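You operate a simulated robot arm through the tools that you are given. There is no shell and no other tool.

You run a simulated robot arm. Do the job below in one go: nothing can be reset, and whatever is moved stays where it is left.

TASK
Put the 6.00 mm firm foam pad from the middle of the couch on the top of the linen stand and the 9.00 mm firm foam pad on top of the teal cold pack. Put the 9.50 mm soft foam pad from the middle of the couch on the drainer and the 8.00 mm soft foam pad on the top of the grey table. Put the 8.50 mm middle foam pad from the middle of the couch on the counter over the laundry drawer and the 4.00 mm middle foam pad on top of the yellow cone. Any order will do.

It is judged by the outcome, as a careful person would: the job done as asked, and still so three seconds after it is handed in. It fails if anything else is knocked over, pushed out of place, dropped, spilled or broken.

THE ROBOT
A 6-joint arm with a four-finger gripper on a trunk, on a base that moves. Base frame: it is fixed to the floor where the robot stands at the start and does not move with it; the origin is under the middle of the robot, x ahead of it, y to its left, z up. Units: m, rad, N and s.
With the tool pointing down near the work surface it reaches from about 0.14 to 0.66 m from the robot's upright axis, wherever it stands. Its first joint turns from -2.897 to 2.897 rad. Places, roughly: counter over the laundry drawer [2.6, 1.5, 0.9]; drainer [2.2, 0.6, 0.9]; firm foam pad [0.75, 1.75, 0.75]; middle foam pad [1, 1.75, 0.75]; soft foam pad [0.75, 1.75, 0.75]; teal cold pack [0.75, 1.5, 0.75]; top of the grey table [-1, -2.8, 0.8]; top of the linen stand [2.8, 3.1, 0.8]; yellow cone [1, 2, 0.75]. Payload 3.43 kg.
The TCP is the grasp point between the finger pads, 0.03 m short of the fingertips. In the tool frame z runs along the fingers and y along their closing line. The gripper opens to 0.12 m; its body begins 0.085 m behind the TCP.
Orientation is that of the tool frame in the base frame, as a unit quaternion [w, x, y, z]. With the fingers straight down and closing along the base's y, the tool's x points along the base's -x, its y along +y and its z along -z.

THE INTERFACE
- The arm moves only by the tool arm_command. Its argument "steps" is text: rows parted by semicolons, each of 7 numbers parted by spaces: the shift along the base's x, y, z in mm, then the turn, a rotation vector about the base's x, y, z in rad, then the finger opening in mm, from 0 to 120. In form: x y z ax ay az claw; .... A call has 1 to 20 rows; each row shifts and turns the commanded pose from where the row before left it. A row lasts 0.2 s, in which the tool goes at most 0.05 m and 0.15 rad; a call with a longer step from one row to the next is refused whole, and so is a gripper value outside its range. A pose out of reach is approached as far as the arm can. The call stops where the force on the tool passes 40 N (or 10 N more than at its start, if that is more) or the arm is blocked; 0.2 s more then pass. Each finger travels about 0.04 m/s and halts on what it meets, pressing with about 25 N; the grip force reading is that of the motor and also rises with nothing between the fingers. The clock runs only during rows and for 0.2 s after the last one: add rows that do not move to give the fingers time. The reply holds the time, the measured pose of the TCP, the force on the tool along the base axes, the opening and the grip force, in the units named above and with some noise, with the torque about the TCP (base axes, N m) and any sound that the robot's microphone picked up.
- Cameras (640 x 400 px; columns grow to the right, rows downward): "scene" is now at [0.0596, 0.1192, 1.698]; the picture's right is [-0.25, -0.97, 0.00], its down [-0.63, 0.16, -0.76] and it looks along [0.73, -0.19, -0.65] (base axes); focal length 295 px, centre (320, 200). "wrist" rides on the gripper at [0.071, -0.017, -0.121] in the tool frame; the picture's right is [0.23, 0.97, 0.00], its down [-0.81, 0.19, -0.55] and it looks along [-0.54, 0.13, 0.83] (tool axes); focal length 275 px, centre (320, 200). There is no depth. A picture from a camera that has moved, and an enlarged one, comes with that camera's place and axes in the base frame and with its lens.
- get_image(camera): a new picture of that camera. It takes no simulated time.
- slide_trunk(by): moves the trunk up (or, below 0, down) by that many m; the arm and the scene camera ride with it, the base frame stays. It gives what a move gives, with no picture.
- base_move(legs): drives the robot by 1 to 6 legs, each [ahead, left, turn to the left] in m, m and rad, along the robot's own axes; the way and the turn of a leg run together, so that a leg with both is an arc; at most 1.5 m and 3.142 rad a leg. The arm and the cameras ride along, it lands a little off, and it stops where it bumps. It gives what a move gives.
- aim_head(pan, tilt): turns the head with the scene camera to pan (to the left, within 2.094 rad either way) and tilt (down, from -0.506 to 1.204), counted from straight ahead of the robot. It gives what a move gives.
- zoom(camera, box): a new picture of the part [left, top, right, bottom] of that camera's present view, enlarged. It takes no simulated time.
- finish_job(): hands the job in; it is judged then, once.

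Nothing tells you exact positions but the pictures and the camera data. Unless the task says otherwise, let go and move clear before handing in.

The tools are called after ">>>" as name(argument=value, ...) on one line, values as JSON. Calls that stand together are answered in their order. arm_command: Moves the arm, as the interface text tells. Its arguments: {"type":"object","properties":{"steps":{"type":"string"}},"required":["steps"]} The other tools are called the same way: slide_trunk (by) moves the trunk up or down; base_move (legs) drives the base; aim_head (pan, tilt) turns the head that bears the scene camera; get_image (camera) takes a picture; zoom (camera, box) takes an enlarged picture of a part of a camera's view; finish_job () hands the job in.

At the start:

```text
time_s: 0.0
eef_pos: [0.3892, -0.1206, 0.9707]
tcp_rot: [0.0, 0.0, 1.0, 0.0]
contact_force: [0.2, -0.8, 0.3]
moment: [-0.01, -0.02, 0.02]
grip_width: 0.1201
grip_force: 0.0
trunk travel left (down, up): [-0.2, 0.24]
robot x, y, heading: [0.0019, 0.0001, -0.001]
head pan, tilt (commanded): [-0.253, 0.714]
```

scene: 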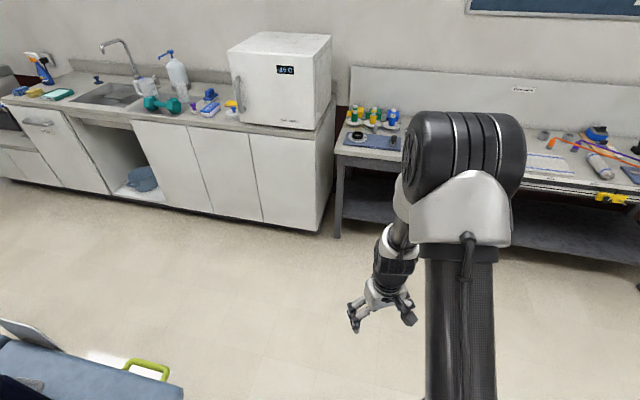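
wrist: 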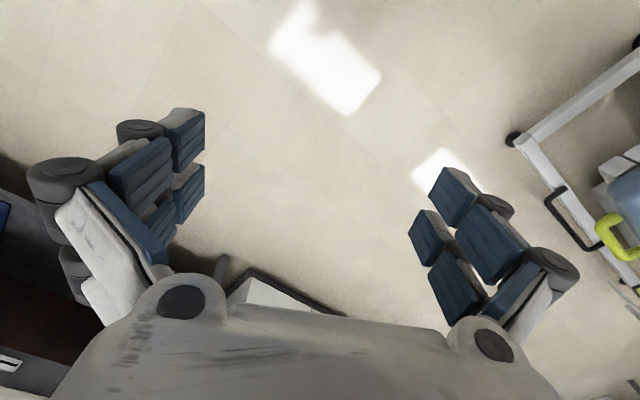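

I see a sink counter ahead to the left, a work table ahead to the right, and the corner of a couch at the lower left. I'll look around with the head before moving anything.

>>> aim_head(pan=1.1, tilt=0.6)

>>> get_image(camera="scene")

```text
time_s: 1.5
eef_pos: [0.3904, -0.1217, 0.9721]
tcp_rot: [0.0, 0.0, 1.0, 0.0]
contact_force: [0.4, 0.4, -0.8]
moment: [-0.01, 0.0, 0.0]
grip_width: 0.1198
grip_force: 0.0
trunk travel left (down, up): [-0.2, 0.24]
robot x, y, heading: [0.0039, 0.0043, 0.001]
head pan, tilt (commanded): [1.1, 0.6]
```

```text
taken
camera scene: at [0.018, 0.219, 1.7077], right [0.89, -0.45, 0.0], down [-0.26, -0.5, -0.83], along [0.38, 0.73, -0.56], focal length 295 px, centre (320, 200)
```

scene: 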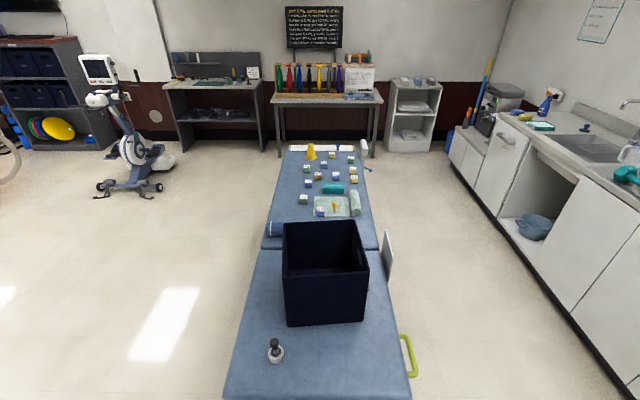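

The couch lies ahead-left with many small foam pieces, a cone and a teal pack near its far end. I'll zoom in on them.

>>> zoom(camera="scene", box=[260, 130, 390, 230])

>>> zoom(camera="scene", box=[160, 0, 460, 160])

>>> zoom(camera="scene", box=[440, 50, 640, 260])

```text
4.00 times, centred on (325, 180) of scene
camera zoom: at [0.018, 0.219, 1.7077], right [0.89, -0.45, 0.0], down [-0.26, -0.5, -0.83], along [0.38, 0.73, -0.56], focal length 1178 px, centre (300, 280)
```

zoom: 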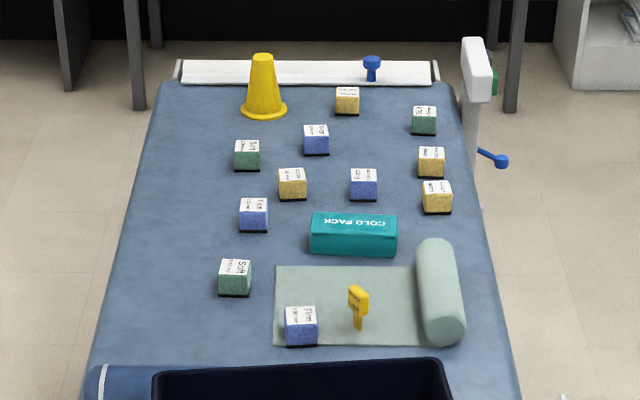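

```text
2.13 times, centred on (310, 80) of scene
camera zoom: at [0.018, 0.219, 1.7077], right [0.89, -0.45, 0.0], down [-0.26, -0.5, -0.83], along [0.38, 0.73, -0.56], focal length 628 px, centre (341, 456)
```

zoom: 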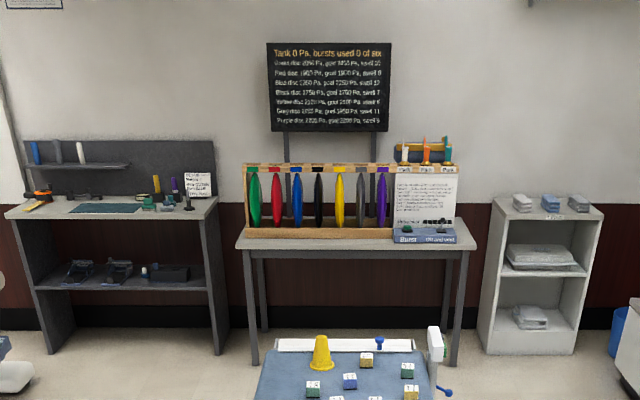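

```text
1.90 times, centred on (540, 155) of scene
camera zoom: at [0.018, 0.219, 1.7077], right [0.89, -0.45, 0.0], down [-0.26, -0.5, -0.83], along [0.38, 0.73, -0.56], focal length 561 px, centre (-99, 286)
```

zoom: 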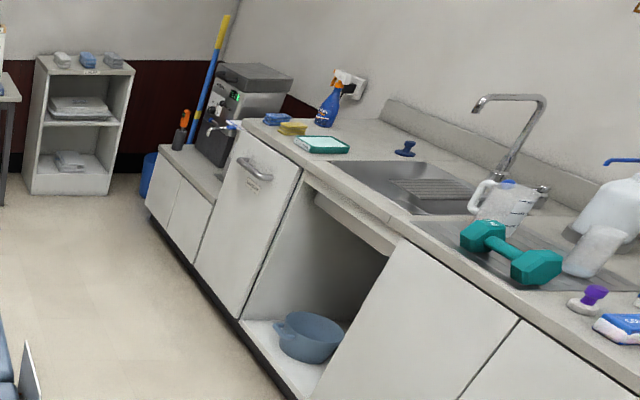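

The pieces look like small labelled blocks (blue, green and yellow), and the couch runs at about 62° in the base frame. Before driving I'll check the floor near the robot, the counter side and the grey table behind.

>>> aim_head(pan=0.9, tilt=1.2)

>>> get_image(camera="scene")

>>> aim_head(pan=0.2, tilt=0.6)

>>> get_image(camera="scene")

>>> aim_head(pan=-2.0, tilt=0.5)

>>> get_image(camera="scene")

>>> aim_head(pan=2.05, tilt=0.6)

>>> get_image(camera="scene")

```text
time_s: 2.5
eef_pos: [0.3906, -0.1208, 0.9727]
tcp_rot: [-0.001, 0.0, 1.0, 0.0]
contact_force: [0.3, -0.4, -0.8]
moment: [0.0, 0.03, -0.01]
grip_width: 0.1199
grip_force: 0.0
trunk travel left (down, up): [-0.2, 0.24]
robot x, y, heading: [-0.0004, 0.0006, -0.001]
head pan, tilt (commanded): [0.901, 1.201]
```

```text
taken
camera scene: at [0.0125, 0.1842, 1.6632], right [0.78, -0.62, 0.0], down [-0.58, -0.73, -0.36], along [0.23, 0.28, -0.93], focal length 295 px, centre (320, 200)
```

scene: 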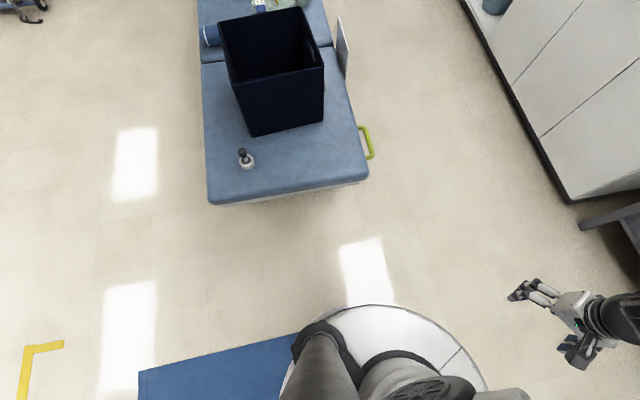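

```text
time_s: 3.6
eef_pos: [0.3901, -0.1211, 0.9714]
tcp_rot: [0.0, 0.0, 1.0, 0.0]
contact_force: [-0.1, -0.2, 0.2]
moment: [-0.04, 0.01, -0.02]
grip_width: 0.1199
grip_force: 0.0
trunk travel left (down, up): [-0.2, 0.24]
robot x, y, heading: [-0.0011, -0.001, 0.003]
head pan, tilt (commanded): [0.201, 0.6]
```

```text
taken
camera scene: at [0.0644, 0.158, 1.7077], right [0.2, -0.98, 0.0], down [-0.55, -0.11, -0.82], along [0.81, 0.17, -0.57], focal length 295 px, centre (320, 200)
```

scene: 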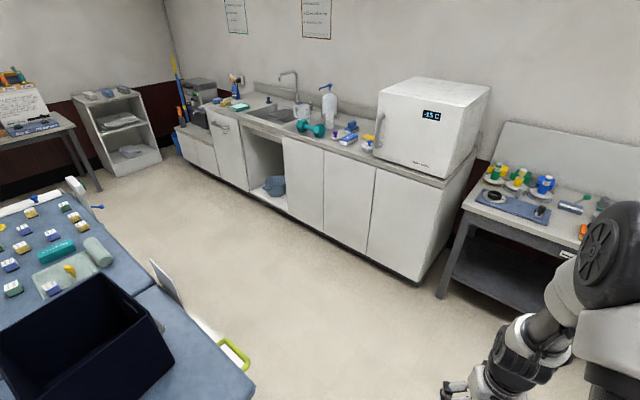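

```text
time_s: 5.6
eef_pos: [0.3894, -0.1212, 0.973]
tcp_rot: [0.0, 0.0, 1.0, 0.0]
contact_force: [0.0, -0.2, -0.8]
moment: [-0.01, 0.04, -0.02]
grip_width: 0.1198
grip_force: 0.1
trunk travel left (down, up): [-0.2, 0.24]
robot x, y, heading: [-0.0021, -0.0017, -0.001]
head pan, tilt (commanded): [-2.0, 0.499]
```

```text
taken
camera scene: at [-0.06, 0.0575, 1.7168], right [-0.91, 0.42, 0.0], down [0.2, 0.44, -0.88], along [-0.37, -0.8, -0.48], focal length 295 px, centre (320, 200)
```

scene: 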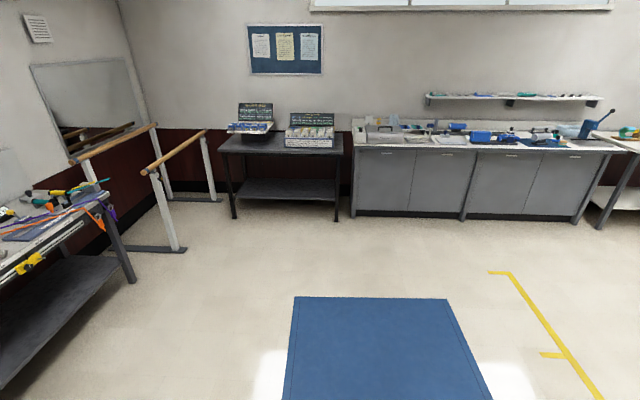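

```text
time_s: 8.9
eef_pos: [0.3902, -0.1218, 0.9712]
tcp_rot: [0.0, 0.0, 1.0, -0.001]
contact_force: [0.4, -0.7, 0.7]
moment: [-0.01, -0.01, -0.01]
grip_width: 0.1198
grip_force: 0.1
trunk travel left (down, up): [-0.2, 0.24]
robot x, y, heading: [0.0013, -0.0015, 0.002]
head pan, tilt (commanded): [2.051, 0.6]
```

```text
taken
camera scene: at [-0.063, 0.2187, 1.7077], right [0.89, 0.46, 0.0], down [0.26, -0.5, -0.83], along [-0.38, 0.73, -0.56], focal length 295 px, centre (320, 200)
```

scene: 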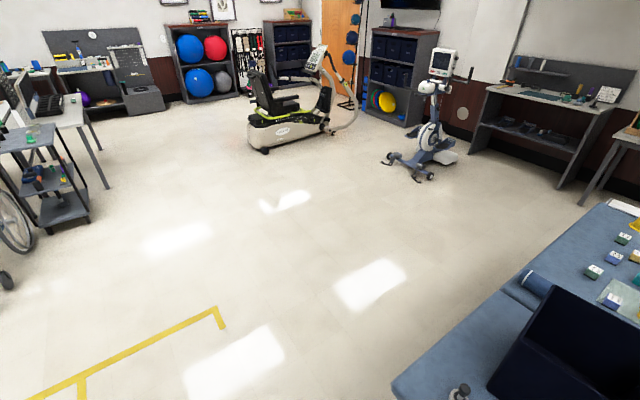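

The layout is clear: the couch runs along a 62° line, with a wide corridor between it and the sink counter. The grey table is behind at about u=-2.7 along that axis. I'll back off from the couch end, turn to 62° and drive up the corridor.

>>> base_move(legs=[[0.62, -0.33, 0], [0, 0, 1.085], [1.3, 0, 0]])

>>> aim_head(pan=1.2, tilt=0.7)

>>> get_image(camera="scene")

```text
time_s: 21.6
eef_pos: [1.5183, 1.1002, 0.9717]
tcp_rot: [-0.001, -0.514, 0.858, 0.001]
contact_force: [-0.1, 0.5, 0.3]
moment: [-0.01, -0.02, 0.02]
grip_width: 0.1196
grip_force: 0.1
trunk travel left (down, up): [-0.2, 0.24]
robot x, y, heading: [1.2251, 0.813, 1.076]
head pan, tilt (commanded): [2.051, 0.6]
```

```text
time_s: 22.8
eef_pos: [1.5176, 1.1001, 0.9713]
tcp_rot: [0.0, -0.514, 0.858, 0.0]
contact_force: [-0.1, -0.9, 0.6]
moment: [0.0, -0.02, 0.03]
grip_width: 0.12
grip_force: 0.1
trunk travel left (down, up): [-0.2, 0.24]
robot x, y, heading: [1.2251, 0.8134, 1.073]
head pan, tilt (commanded): [1.201, 0.7]
```

```text
taken
camera scene: at [1.0363, 0.9273, 1.6991], right [0.76, 0.65, 0.0], down [0.42, -0.49, -0.77], along [-0.5, 0.58, -0.64], focal length 295 px, centre (320, 200)
```

scene: 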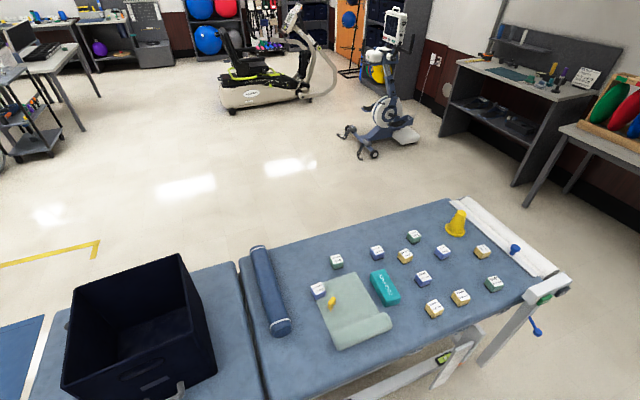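

>>> zoom(camera="scene", box=[380, 200, 520, 325])

>>> zoom(camera="scene", box=[300, 225, 420, 325])

>>> zoom(camera="scene", box=[400, 255, 480, 325])

```text
3.20 times, centred on (450, 262) of scene
camera zoom: at [1.0363, 0.9273, 1.6991], right [0.76, 0.65, 0.0], down [0.42, -0.49, -0.77], along [-0.5, 0.58, -0.64], focal length 943 px, centre (-96, 0)
```

zoom: 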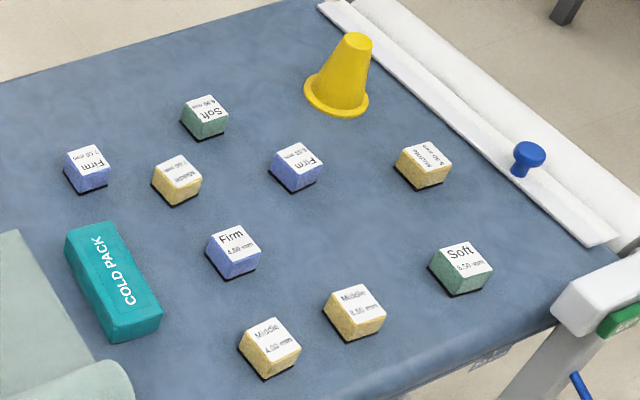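

```text
4.00 times, centred on (360, 275) of scene
camera zoom: at [1.0363, 0.9273, 1.6991], right [0.76, 0.65, 0.0], down [0.42, -0.49, -0.77], along [-0.5, 0.58, -0.64], focal length 1178 px, centre (160, -100)
```

zoom: 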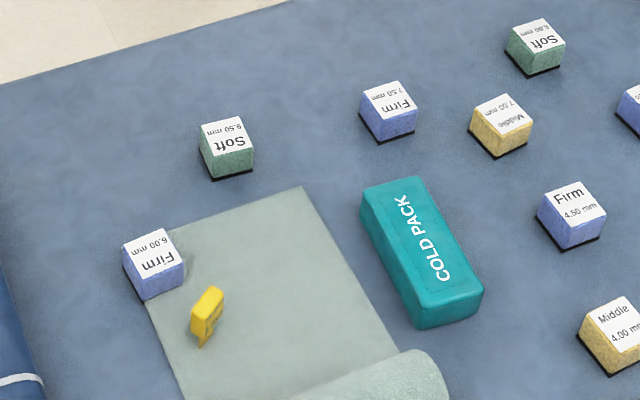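

```text
5.71 times, centred on (440, 290) of scene
camera zoom: at [1.0363, 0.9273, 1.6991], right [0.76, 0.65, 0.0], down [0.42, -0.49, -0.77], along [-0.5, 0.58, -0.64], focal length 1683 px, centre (-366, -314)
```

zoom: 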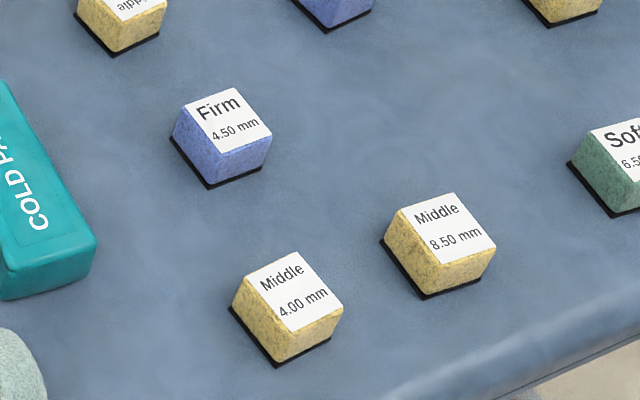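

Labels are readable: firm is blue, soft is green, middle is yellow. I'll zoom on the far ones to confirm their numbers.

>>> zoom(camera="scene", box=[395, 225, 460, 265])

>>> zoom(camera="scene", box=[460, 235, 520, 300])

>>> zoom(camera="scene", box=[300, 245, 400, 310])

```text
9.85 times, centred on (428, 245) of scene
camera zoom: at [1.0363, 0.9273, 1.6991], right [0.76, 0.65, 0.0], down [0.42, -0.49, -0.77], along [-0.5, 0.58, -0.64], focal length 2901 px, centre (-738, -243)
```

zoom: 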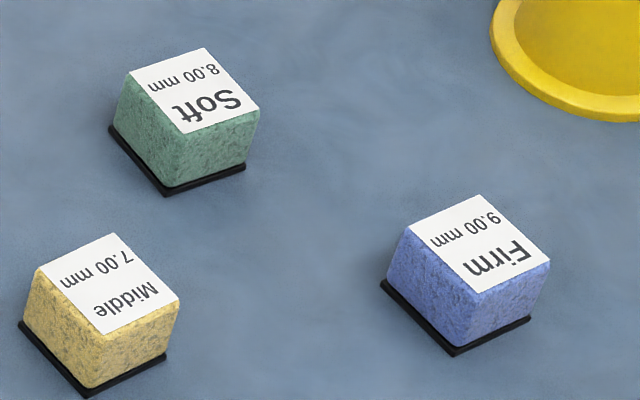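

```text
6.15 times, centred on (490, 268) of scene
camera zoom: at [1.0363, 0.9273, 1.6991], right [0.76, 0.65, 0.0], down [0.42, -0.49, -0.77], along [-0.5, 0.58, -0.64], focal length 1813 px, centre (-726, -215)
```

zoom: 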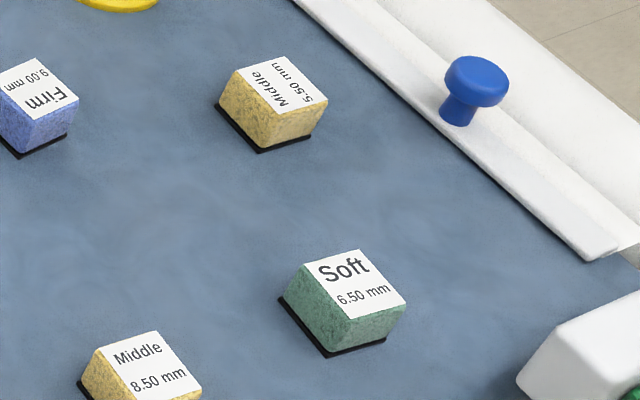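

```text
6.15 times, centred on (350, 278) of scene
camera zoom: at [1.0363, 0.9273, 1.6991], right [0.76, 0.65, 0.0], down [0.42, -0.49, -0.77], along [-0.5, 0.58, -0.64], focal length 1813 px, centre (135, -277)
```

zoom: 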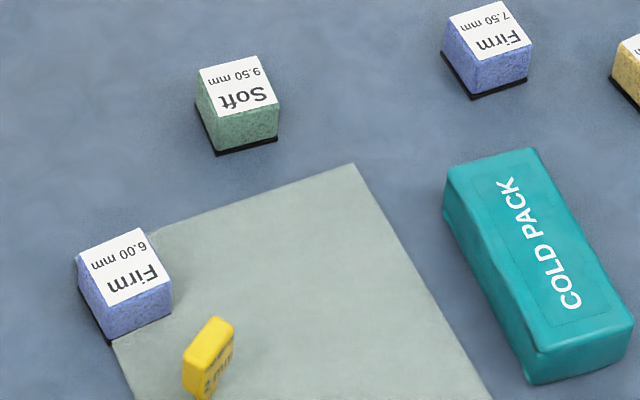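

All six wanted pads are on the couch, and I have rough positions for each. I need to know how close the base can get, so I'll look down at the robot's own footprint and the couch edge.

>>> aim_head(pan=1.57, tilt=1.2)

>>> get_image(camera="scene")

>>> aim_head(pan=-0.4, tilt=1.2)

>>> get_image(camera="scene")

>>> aim_head(pan=0.4, tilt=0.6)

>>> get_image(camera="scene")

```text
time_s: 23.7
eef_pos: [1.5181, 1.1007, 0.9711]
tcp_rot: [0.0, -0.514, 0.858, 0.0]
contact_force: [-0.1, 0.2, -0.1]
moment: [0.0, -0.01, 0.03]
grip_width: 0.1201
grip_force: 0.1
trunk travel left (down, up): [-0.2, 0.24]
robot x, y, heading: [1.2242, 0.8143, 1.08]
head pan, tilt (commanded): [1.571, 1.201]
```

```text
taken
camera scene: at [1.0424, 0.8894, 1.6632], right [0.47, 0.88, 0.0], down [0.82, -0.44, -0.36], along [-0.32, 0.17, -0.93], focal length 295 px, centre (320, 200)
```

scene: 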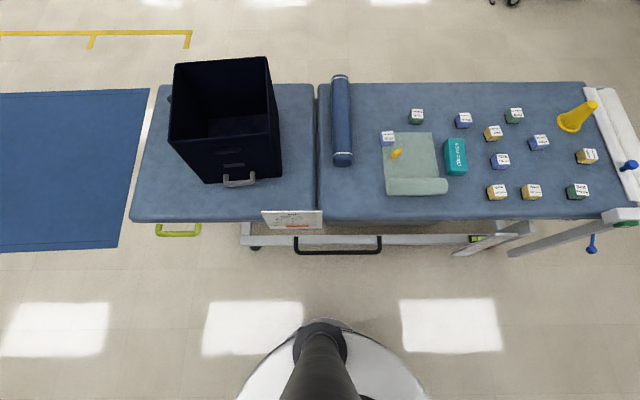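

```text
time_s: 25.6
eef_pos: [1.5173, 1.1007, 0.9725]
tcp_rot: [0.0, -0.514, 0.858, 0.001]
contact_force: [-0.9, -0.4, 0.3]
moment: [-0.01, 0.0, 0.0]
grip_width: 0.12
grip_force: 0.1
trunk travel left (down, up): [-0.2, 0.24]
robot x, y, heading: [1.2285, 0.8149, 1.079]
head pan, tilt (commanded): [-0.4, 1.201]
```

```text
taken
camera scene: at [1.1351, 0.898, 1.6631], right [0.63, -0.78, 0.0], down [-0.73, -0.59, -0.36], along [0.28, 0.23, -0.93], focal length 295 px, centre (320, 200)
```

scene: 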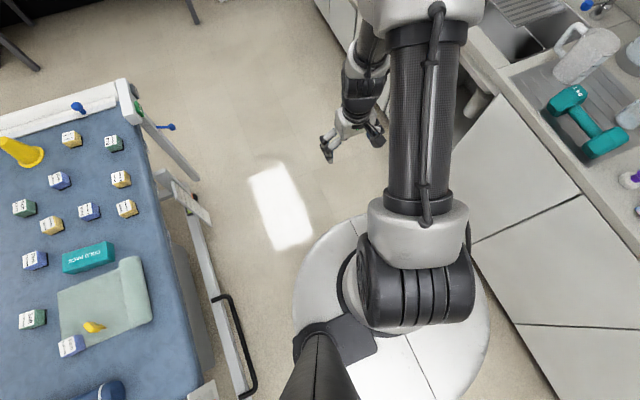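

```text
time_s: 26.8
eef_pos: [1.5186, 1.1007, 0.9726]
tcp_rot: [0.0, -0.514, 0.858, 0.0]
contact_force: [-0.3, 0.5, -0.3]
moment: [0.01, -0.01, 0.04]
grip_width: 0.1201
grip_force: 0.2
trunk travel left (down, up): [-0.2, 0.24]
robot x, y, heading: [1.2272, 0.814, 1.076]
head pan, tilt (commanded): [0.4, 0.6]
```

```text
taken
camera scene: at [1.1, 0.9509, 1.7077], right [1.0, -0.09, 0.0], down [-0.05, -0.56, -0.82], along [0.08, 0.82, -0.57], focal length 295 px, centre (320, 200)
```

scene: 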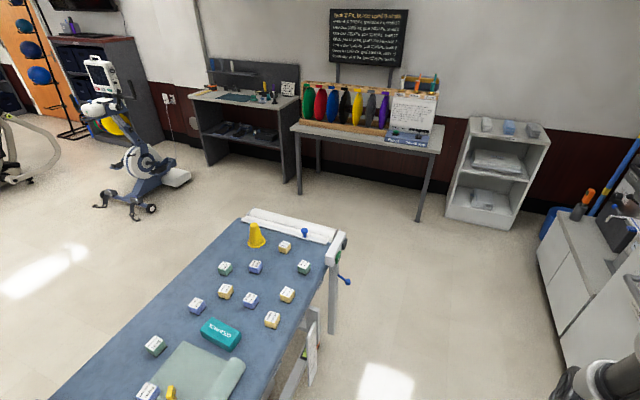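

The robot body is a slim column of about 0.19 m radius, so it can stand close to the couch. I'll turn to face the couch from its right side and strafe level with the pads, then look from there.

>>> base_move(legs=[[0, 0, 1.575], [0, -0.66, 0], [0.15, 0, 0]])

>>> aim_head(pan=0.0, tilt=0.95)

>>> get_image(camera="scene")

>>> get_image(camera="wrist")

```text
time_s: 35.2
eef_pos: [1.1177, 1.7552, 0.9716]
tcp_rot: [-0.001, 0.97, -0.243, 0.0]
contact_force: [0.4, -0.4, -0.2]
moment: [-0.07, -0.03, 0.04]
grip_width: 0.1199
grip_force: 0.0
trunk travel left (down, up): [-0.2, 0.24]
robot x, y, heading: [1.4055, 1.4658, 2.648]
head pan, tilt (commanded): [0.4, 0.6]
```

```text
time_s: 36.1
eef_pos: [1.1182, 1.7549, 0.972]
tcp_rot: [0.0, 0.97, -0.243, 0.0]
contact_force: [-0.5, 0.5, -0.4]
moment: [0.01, 0.04, -0.01]
grip_width: 0.1199
grip_force: 0.0
trunk travel left (down, up): [-0.2, 0.24]
robot x, y, heading: [1.4045, 1.4587, 2.65]
head pan, tilt (commanded): [0.0, 0.949]
```

```text
taken
camera scene: at [1.29, 1.3652, 1.6794], right [0.47, 0.88, 0.0], down [0.72, -0.38, -0.58], along [-0.51, 0.27, -0.81], focal length 295 px, centre (320, 200)
```

scene: 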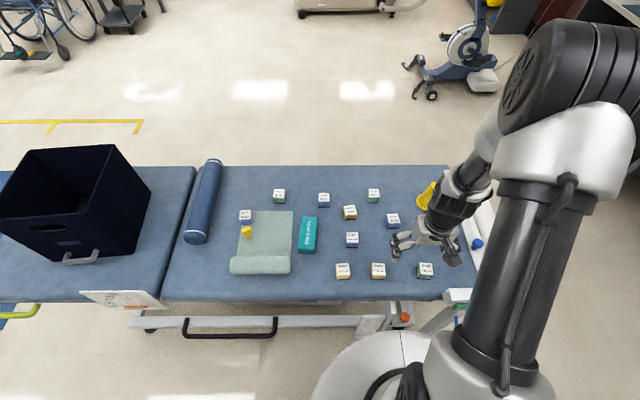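

```text
taken
camera wrist: at [1.1889, 1.7366, 1.0917], right [-0.26, -0.97, 0.0], down [-0.81, 0.21, 0.55], along [-0.53, 0.14, -0.83], focal length 275 px, centre (320, 200)
```

wrist: 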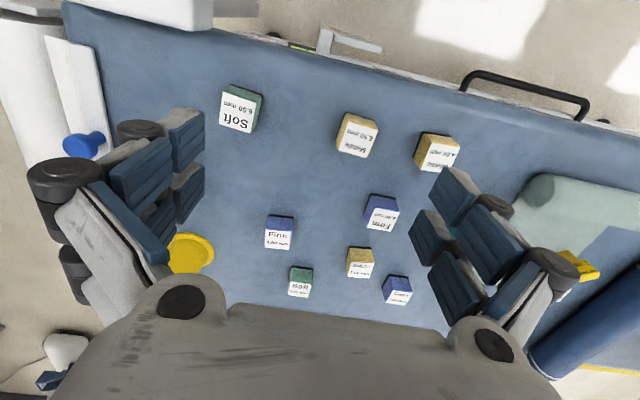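

The wrist camera shows the pads well, and both methods put the 8.50 middle pad near [1.046, 1.725]. I'll hover above it with the fingers partly closed and look again.

>>> arm_command(steps="-24 -10 -35 0 0 0 90; -24 -10 -35 0 0 0 80; -24 -10 -35 0 0 0 80; 0 0 0 0 0 0 80")

>>> get_image(camera="wrist")

>>> get_image(camera="scene")

```text
time_s: 37.1
eef_pos: [1.0468, 1.7255, 0.8662]
tcp_rot: [0.001, 0.97, -0.244, -0.001]
contact_force: [-0.1, -0.7, -0.1]
moment: [0.0, 0.03, 0.0]
grip_width: 0.0796
grip_force: 0.0
trunk travel left (down, up): [-0.2, 0.24]
robot x, y, heading: [1.4081, 1.4628, 2.647]
head pan, tilt (commanded): [0.0, 0.949]
```

```text
taken
camera wrist: at [1.1173, 1.7057, 0.9863], right [-0.26, -0.97, 0.0], down [-0.81, 0.21, 0.55], along [-0.53, 0.14, -0.83], focal length 275 px, centre (320, 200)
```

wrist: 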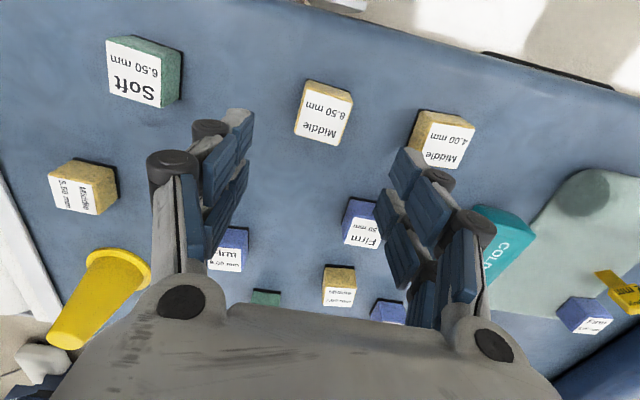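

```text
taken
camera scene: at [1.2909, 1.3653, 1.6794], right [0.47, 0.88, 0.0], down [0.72, -0.38, -0.58], along [-0.51, 0.27, -0.81], focal length 295 px, centre (320, 200)
```

scene: 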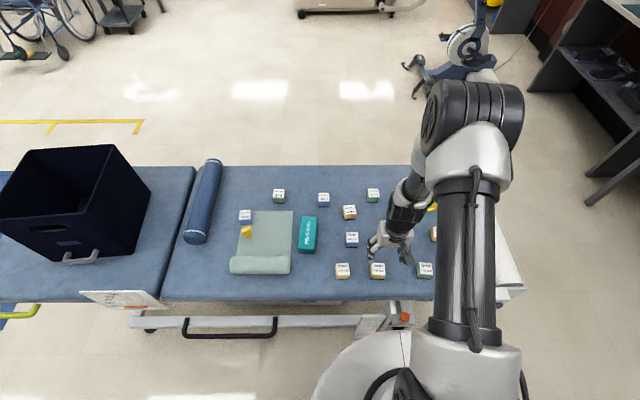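

The gripper is centred over the Middle 8.50 pad to within a few mm, with the pad turned about 6°. I'll align, descend and grip.

>>> arm_command(steps="-3 -2 -40 0 0 -0.107 80; 0 0 -40 0 0 0 80; 0 0 -40 0 0 0 80; 0 0 -20 0 0 0 80; 0 0 0 0 0 0 80")

>>> get_image(camera="wrist")

```text
time_s: 38.3
eef_pos: [1.0426, 1.7224, 0.7257]
tcp_rot: [-0.001, 0.955, -0.295, -0.001]
contact_force: [0.1, 0.2, 0.0]
moment: [-0.04, 0.0, 0.0]
grip_width: 0.0801
grip_force: 0.1
trunk travel left (down, up): [-0.2, 0.24]
robot x, y, heading: [1.4044, 1.4626, 2.646]
head pan, tilt (commanded): [0.0, 0.949]
```

```text
taken
camera wrist: at [1.1117, 1.6967, 0.846], right [-0.36, -0.93, 0.0], down [-0.78, 0.3, 0.55], along [-0.52, 0.2, -0.83], focal length 275 px, centre (320, 200)
```

wrist: 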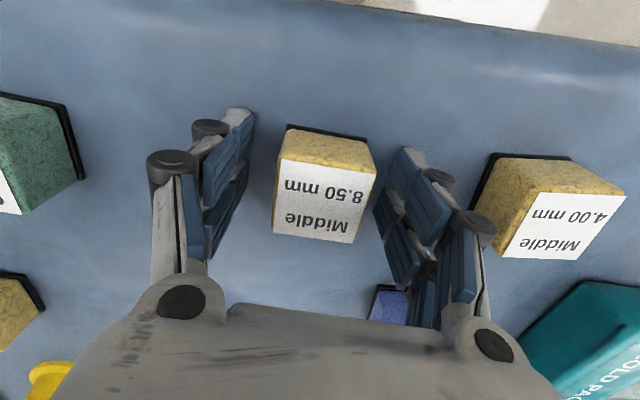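

The pad sits between the fingers. I'll close on it and lift slightly to check.

>>> arm_command(steps="0 0 0 0 0 0 60; 0 0 0 0 0 0 40; 0 0 0 0 0 0 30; 0 0 0 0 0 0 30; 0 0 0 0 0 0 30; 0 0 0 0 0 0 30")

>>> get_image(camera="wrist")

```text
time_s: 39.2
eef_pos: [1.0424, 1.7226, 0.7299]
tcp_rot: [-0.001, 0.956, -0.294, -0.002]
contact_force: [2.5, -4.5, 24.3]
moment: [-0.31, -0.2, 0.06]
grip_width: 0.0448
grip_force: 26.6
trunk travel left (down, up): [-0.2, 0.24]
robot x, y, heading: [1.4027, 1.4624, 2.651]
head pan, tilt (commanded): [0.0, 0.949]
stopped in row 4: the force on the tool passed its limit at 42 N (the readings are from after the stop); the commanded pose is now the measured one
```

```text
taken
camera wrist: at [1.1106, 1.6969, 0.8492], right [-0.36, -0.93, 0.0], down [-0.78, 0.3, 0.56], along [-0.52, 0.2, -0.83], focal length 275 px, centre (320, 200)
```

wrist: 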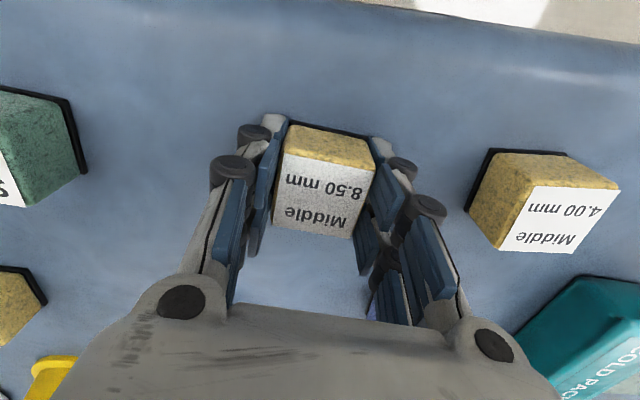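

Gripped at 44.8 mm. The fingertips push down on the couch while closing, so next time I'll grip about 10 mm higher. Lifting now.

>>> arm_command(steps="0 0 8 0 0 0 30; 0 0 20 0 0 0 30; 0 0 40 0 0 0 30; 0 0 40 0 0 0 30; 0 0 40 0 0 0 30")

>>> get_image(camera="wrist")

```text
time_s: 40.4
eef_pos: [1.0428, 1.7223, 0.8747]
tcp_rot: [0.0, 0.956, -0.294, -0.001]
contact_force: [0.3, -0.5, -0.6]
moment: [0.03, -0.01, 0.02]
grip_width: 0.044
grip_force: 24.5
trunk travel left (down, up): [-0.2, 0.24]
robot x, y, heading: [1.4058, 1.4651, 2.649]
head pan, tilt (commanded): [0.0, 0.949]
```

```text
taken
camera wrist: at [1.1114, 1.6969, 0.9953], right [-0.36, -0.93, 0.0], down [-0.78, 0.3, 0.55], along [-0.52, 0.2, -0.83], focal length 275 px, centre (320, 200)
```

wrist: 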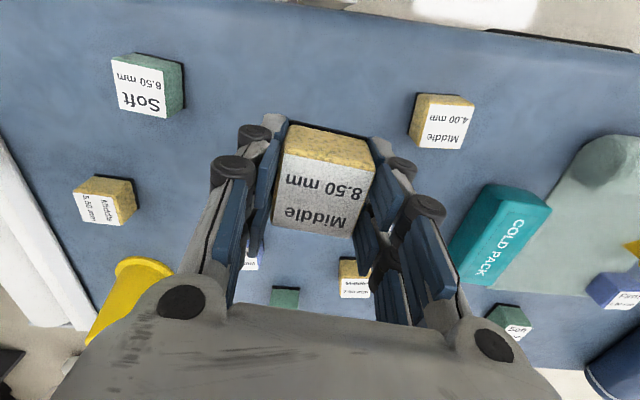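

The pad is held. I'll raise and retract the arm, back into the corridor and turn to face the counter.

>>> arm_command(steps="0 0 40 0 0 0 30; 20 -10 40 0 0 0 30; 20 -10 40 0 0 0 30; 20 -10 30 0 0 0 30; 0 0 0 0 0 0 30")

>>> base_move(legs=[[-0.27, 0, 0], [0, 0, -3.137], [0, 0.5, 0]])

>>> aim_head(pan=0.0, tilt=0.7)

>>> get_image(camera="scene")

>>> get_image(camera="wrist")

```text
time_s: 41.6
eef_pos: [1.1018, 1.6932, 1.0261]
tcp_rot: [-0.001, 0.956, -0.294, -0.001]
contact_force: [-0.2, -1.3, 0.1]
moment: [0.0, -0.03, 0.02]
grip_width: 0.0443
grip_force: 24.8
trunk travel left (down, up): [-0.2, 0.24]
robot x, y, heading: [1.4037, 1.4613, 2.656]
head pan, tilt (commanded): [0.0, 0.949]
```

```text
time_s: 53.3
eef_pos: [2.1761, 1.5597, 1.026]
tcp_rot: [0.002, 0.284, 0.959, 0.0]
contact_force: [0.1, 1.0, -0.3]
moment: [-0.02, 0.0, -0.02]
grip_width: 0.0442
grip_force: 25.1
trunk travel left (down, up): [-0.2, 0.24]
robot x, y, heading: [1.8709, 1.7875, -0.472]
head pan, tilt (commanded): [0.0, 0.949]
```

```text
time_s: 54.1
eef_pos: [2.1762, 1.5591, 1.0263]
tcp_rot: [0.002, 0.284, 0.959, 0.0]
contact_force: [0.0, 0.6, -0.9]
moment: [-0.01, -0.02, 0.01]
grip_width: 0.0446
grip_force: 25.0
trunk travel left (down, up): [-0.2, 0.24]
robot x, y, heading: [1.8698, 1.7847, -0.471]
head pan, tilt (commanded): [0.0, 0.7]
```

```text
taken
camera scene: at [1.9871, 1.8779, 1.699], right [-0.45, -0.89, 0.0], down [-0.57, 0.29, -0.76], along [0.68, -0.35, -0.64], focal length 295 px, centre (320, 200)
```

scene: 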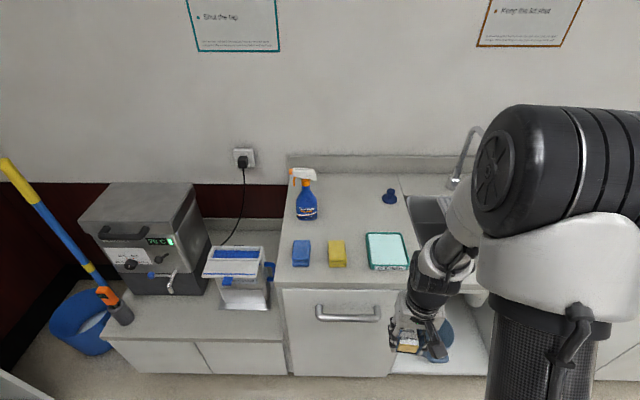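

```text
taken
camera wrist: at [2.1068, 1.5851, 1.146], right [0.34, 0.94, 0.0], down [0.78, -0.28, 0.56], along [0.52, -0.19, -0.83], focal length 275 px, centre (320, 200)
```

wrist: 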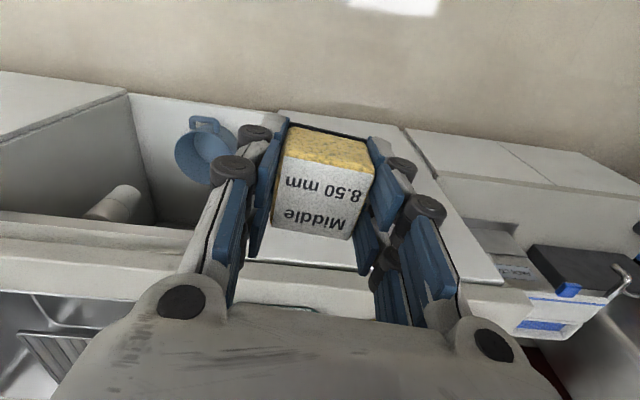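

The laundry drawer is the one with the handle, and the counter above it has a clear spot behind the yellow sponge, between the spray bottle and the blue plug, around [2.68, 1.40]. I'll drive closer with the pad held above everything.

>>> base_move(legs=[[0.26, 0.03, 0]])

>>> get_image(camera="scene")

>>> get_image(camera="wrist")

```text
time_s: 56.0
eef_pos: [2.4201, 1.4684, 1.0254]
tcp_rot: [0.001, 0.285, 0.959, 0.0]
contact_force: [-0.6, 0.6, -0.1]
moment: [0.01, 0.01, 0.03]
grip_width: 0.0442
grip_force: 25.0
trunk travel left (down, up): [-0.2, 0.24]
robot x, y, heading: [2.1105, 1.6903, -0.471]
head pan, tilt (commanded): [0.0, 0.7]
```

```text
taken
camera scene: at [2.2317, 1.787, 1.699], right [-0.45, -0.89, 0.0], down [-0.57, 0.29, -0.76], along [0.68, -0.35, -0.64], focal length 295 px, centre (320, 200)
```

scene: 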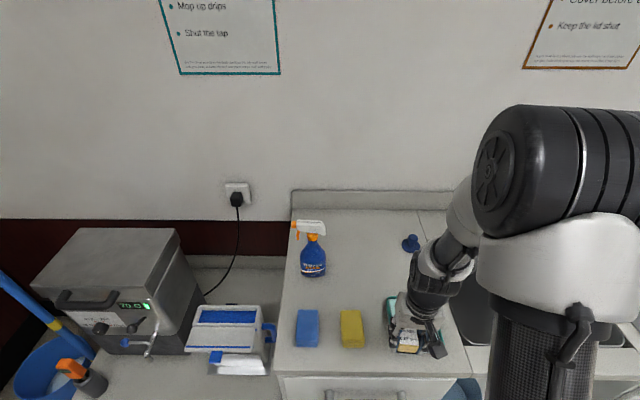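

```text
taken
camera wrist: at [2.3504, 1.4942, 1.1459], right [0.34, 0.94, 0.0], down [0.78, -0.28, 0.55], along [0.52, -0.19, -0.83], focal length 275 px, centre (320, 200)
```

wrist: 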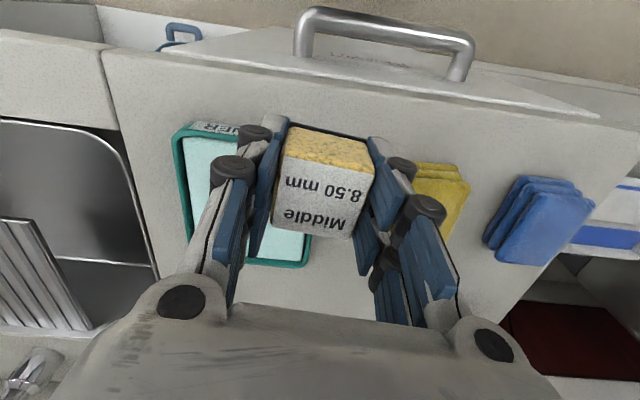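

The tray's rear corner is near [2.58, 1.39], so I'll aim for [2.69, 1.40], which is clear of the tray, sponge, spray bottle and plug. I'm moving there at height and checking before lowering.

>>> arm_command(steps="39 -10 0 0 0 0 30; 39 -10 0 0 0 0 30; 39 -10 0 0 0 0 30; 39 -10 0 0 0 0 30; 39 -9 0 0 0 0 30; 38 -9 0 0 0 0 30; 38 -9 0 0 0 0 30; 0 0 0 0 0 0 30")

>>> get_image(camera="wrist")

>>> get_image(camera="scene")

```text
time_s: 57.8
eef_pos: [2.689, 1.4024, 1.0279]
tcp_rot: [0.001, 0.285, 0.958, -0.001]
contact_force: [0.4, -0.1, -1.1]
moment: [-0.02, -0.03, -0.02]
grip_width: 0.0445
grip_force: 25.1
trunk travel left (down, up): [-0.2, 0.24]
robot x, y, heading: [2.1119, 1.6952, -0.472]
head pan, tilt (commanded): [0.0, 0.7]
```

```text
taken
camera wrist: at [2.6203, 1.4281, 1.1462], right [0.34, 0.94, 0.0], down [0.78, -0.28, 0.56], along [0.52, -0.19, -0.83], focal length 275 px, centre (320, 200)
```

wrist: 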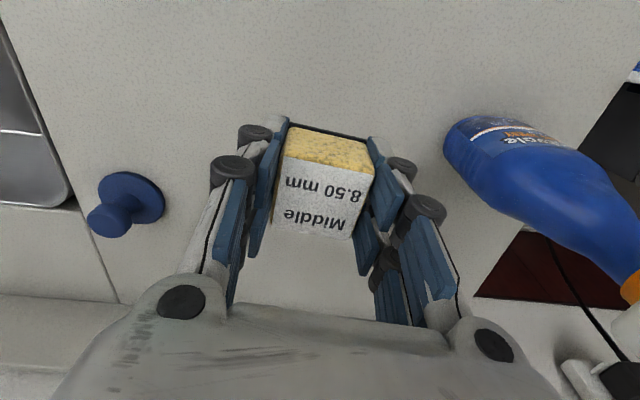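

```text
taken
camera scene: at [2.2298, 1.7876, 1.6992], right [-0.45, -0.89, 0.0], down [-0.57, 0.29, -0.77], along [0.68, -0.35, -0.64], focal length 295 px, centre (320, 200)
```

scene: 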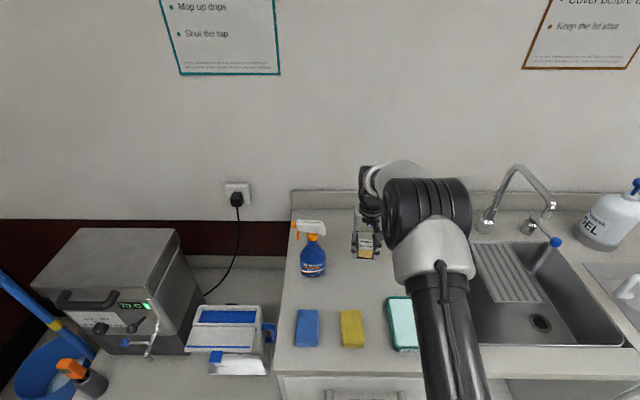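

The spot is clear. I'm lowering the pad gently.

>>> arm_command(steps="0 0 -40 0 0 0 30; 0 0 -25 0 0 0 30; 0 0 -5 0 0 0 30; 0 0 -3 0 0 0 30; 0 0 0 0 0 0 30")

>>> zoom(camera="scene", box=[290, 190, 440, 300])

```text
time_s: 59.0
eef_pos: [2.6903, 1.4019, 0.9528]
tcp_rot: [0.002, 0.285, 0.959, 0.0]
contact_force: [-0.4, -0.3, 0.2]
moment: [-0.04, 0.03, 0.01]
grip_width: 0.0442
grip_force: 24.6
trunk travel left (down, up): [-0.2, 0.24]
robot x, y, heading: [2.1086, 1.6905, -0.469]
head pan, tilt (commanded): [0.0, 0.7]
```

```text
3.64 times, centred on (365, 245) of scene
camera zoom: at [2.2306, 1.7874, 1.6991], right [-0.45, -0.89, 0.0], down [-0.57, 0.29, -0.76], along [0.68, -0.35, -0.64], focal length 1071 px, centre (156, 36)
```

zoom: 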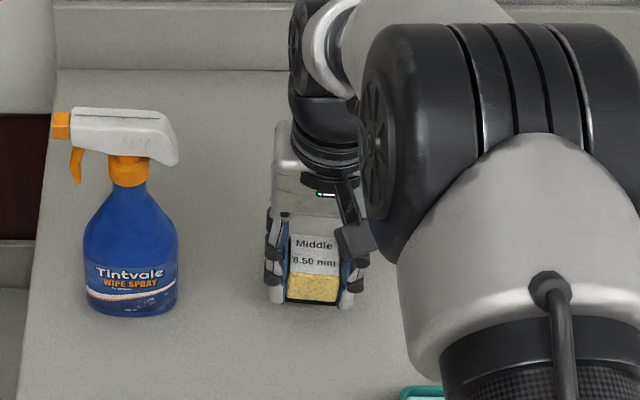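

>>> arm_command(steps="0 0 -3 0 0 0 30; 0 0 0 0 0 0 30")

>>> arm_command(steps="0 0 -3 0 0 0 30; 0 0 0 0 0 0 30")

>>> arm_command(steps="0 0 -2 0 0 0 30; 0 0 0 0 0 0 30")

```text
time_s: 59.6
eef_pos: [2.6907, 1.4018, 0.9494]
tcp_rot: [0.002, 0.285, 0.959, 0.0]
contact_force: [0.7, 0.0, -1.0]
moment: [0.03, 0.02, -0.03]
grip_width: 0.0441
grip_force: 24.9
trunk travel left (down, up): [-0.2, 0.24]
robot x, y, heading: [2.1111, 1.6923, -0.472]
head pan, tilt (commanded): [0.0, 0.7]
```

```text
time_s: 60.2
eef_pos: [2.6898, 1.402, 0.9469]
tcp_rot: [0.002, 0.284, 0.959, -0.001]
contact_force: [-0.2, 0.5, -0.2]
moment: [0.0, 0.0, -0.02]
grip_width: 0.0445
grip_force: 25.0
trunk travel left (down, up): [-0.2, 0.24]
robot x, y, heading: [2.1109, 1.6893, -0.47]
head pan, tilt (commanded): [0.0, 0.7]
```

```text
time_s: 60.8
eef_pos: [2.6899, 1.4023, 0.9453]
tcp_rot: [0.002, 0.285, 0.958, 0.0]
contact_force: [-0.1, -0.4, -1.4]
moment: [0.01, -0.02, 0.0]
grip_width: 0.0443
grip_force: 24.8
trunk travel left (down, up): [-0.2, 0.24]
robot x, y, heading: [2.1136, 1.693, -0.471]
head pan, tilt (commanded): [0.0, 0.7]
```

>>> arm_command(steps="0 0 -3 0 0 0 30; 0 0 0 0 0 0 30")

>>> arm_command(steps="0 0 -3 0 0 0 30; 0 0 0 0 0 0 30")

>>> arm_command(steps="0 0 -3 0 0 0 30; 0 0 0 0 0 0 30")

>>> zoom(camera="scene", box=[320, 220, 400, 275])

```text
time_s: 61.4
eef_pos: [2.6913, 1.4014, 0.9412]
tcp_rot: [0.001, 0.285, 0.958, 0.0]
contact_force: [0.0, -0.7, 0.2]
moment: [0.0, 0.0, 0.01]
grip_width: 0.0443
grip_force: 24.4
trunk travel left (down, up): [-0.2, 0.24]
robot x, y, heading: [2.1119, 1.6891, -0.472]
head pan, tilt (commanded): [0.0, 0.7]
```

```text
time_s: 62.0
eef_pos: [2.6908, 1.402, 0.94]
tcp_rot: [0.002, 0.285, 0.959, 0.0]
contact_force: [0.2, -0.6, -0.2]
moment: [-0.01, 0.03, -0.01]
grip_width: 0.0441
grip_force: 25.0
trunk travel left (down, up): [-0.2, 0.24]
robot x, y, heading: [2.1088, 1.6912, -0.469]
head pan, tilt (commanded): [0.0, 0.7]
```

```text
time_s: 62.6
eef_pos: [2.6887, 1.4007, 0.9364]
tcp_rot: [0.002, 0.285, 0.959, 0.0]
contact_force: [-0.6, 1.3, 0.7]
moment: [0.02, -0.05, 0.0]
grip_width: 0.0445
grip_force: 24.8
trunk travel left (down, up): [-0.2, 0.24]
robot x, y, heading: [2.1114, 1.6892, -0.469]
head pan, tilt (commanded): [0.0, 0.7]
```

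```text
7.27 times, centred on (360, 248) of scene
camera zoom: at [2.2306, 1.7875, 1.6991], right [-0.45, -0.89, 0.0], down [-0.57, 0.29, -0.76], along [0.68, -0.35, -0.64], focal length 2142 px, centre (29, -146)
```

zoom: 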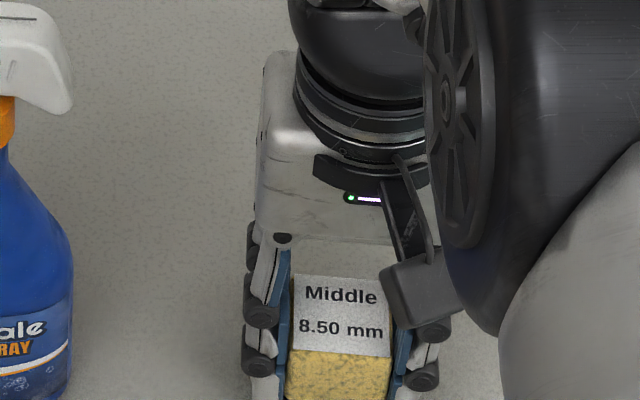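

>>> arm_command(steps="0 0 -3 0 0 0 30; 0 0 0 0 0 0 30")

>>> arm_command(steps="0 0 -3 0 0 0 30; 0 0 0 0 0 0 30")

>>> arm_command(steps="0 0 -3 0 0 0 30; 0 0 0 0 0 0 30")

>>> zoom(camera="scene", box=[320, 235, 400, 285])

```text
time_s: 63.2
eef_pos: [2.6902, 1.4018, 0.9325]
tcp_rot: [0.002, 0.285, 0.958, 0.0]
contact_force: [-0.4, 0.2, -0.3]
moment: [0.0, 0.03, -0.01]
grip_width: 0.0445
grip_force: 25.1
trunk travel left (down, up): [-0.2, 0.24]
robot x, y, heading: [2.112, 1.6926, -0.47]
head pan, tilt (commanded): [0.0, 0.7]
```

```text
time_s: 63.8
eef_pos: [2.6902, 1.4023, 0.9312]
tcp_rot: [0.001, 0.286, 0.958, 0.0]
contact_force: [-0.4, -1.2, 0.3]
moment: [0.01, -0.03, 0.0]
grip_width: 0.0441
grip_force: 25.1
trunk travel left (down, up): [-0.2, 0.24]
robot x, y, heading: [2.1132, 1.6885, -0.476]
head pan, tilt (commanded): [0.0, 0.7]
```

```text
time_s: 64.4
eef_pos: [2.6899, 1.4016, 0.9286]
tcp_rot: [0.003, 0.285, 0.959, 0.0]
contact_force: [-1.4, -0.4, 17.1]
moment: [0.16, 0.36, -0.02]
grip_width: 0.0444
grip_force: 24.6
trunk travel left (down, up): [-0.2, 0.24]
robot x, y, heading: [2.1113, 1.6935, -0.474]
head pan, tilt (commanded): [0.0, 0.7]
```

```text
8.00 times, centred on (360, 260) of scene
camera zoom: at [2.2289, 1.7883, 1.6993], right [-0.45, -0.89, 0.0], down [-0.57, 0.29, -0.77], along [0.68, -0.35, -0.64], focal length 2357 px, centre (0, -280)
```

zoom: 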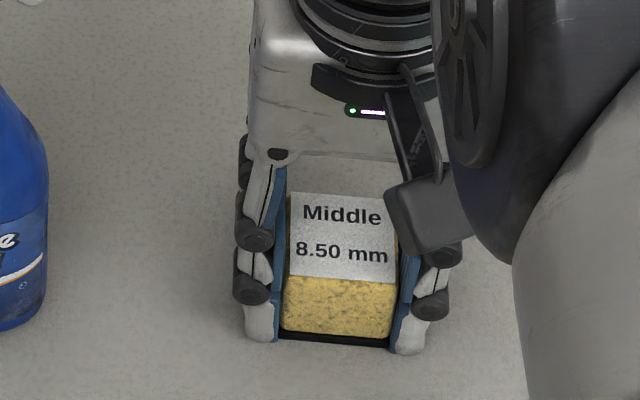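

Contact at TCP z≈0.929, so the pad rests on the counter. I'll open slightly and lift away.

>>> arm_command(steps="0 0 0 0 0 0 48; 0 0 0 0 0 0 56; 0 0 0 0 0 0 66; 0 0 0 0 0 0 70; 0 0 0 0 0 0 70; 0 0 15 0 0 0 70; 0 0 40 0 0 0 70; 0 0 40 0 0 0 70; 0 0 20 0 0 0 70")

>>> get_image(camera="wrist")

```text
time_s: 66.4
eef_pos: [2.6903, 1.4033, 1.0417]
tcp_rot: [0.001, 0.284, 0.959, 0.0]
contact_force: [0.0, 0.8, -0.8]
moment: [0.03, 0.02, -0.01]
grip_width: 0.0704
grip_force: 0.1
trunk travel left (down, up): [-0.2, 0.24]
robot x, y, heading: [2.1105, 1.6914, -0.472]
head pan, tilt (commanded): [0.0, 0.7]
```

```text
taken
camera wrist: at [2.62, 1.4283, 1.1616], right [0.34, 0.94, 0.0], down [0.78, -0.28, 0.55], along [0.52, -0.19, -0.83], focal length 275 px, centre (320, 200)
```

wrist: 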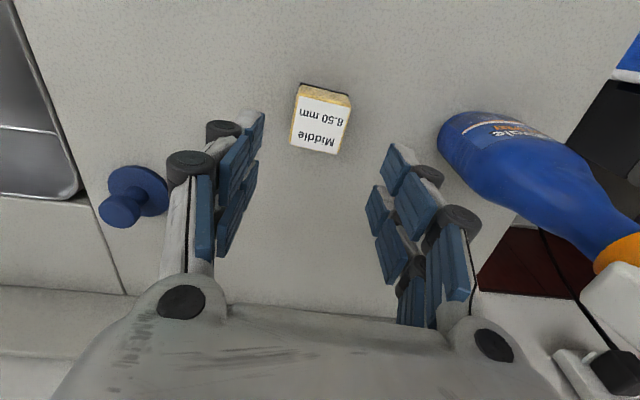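

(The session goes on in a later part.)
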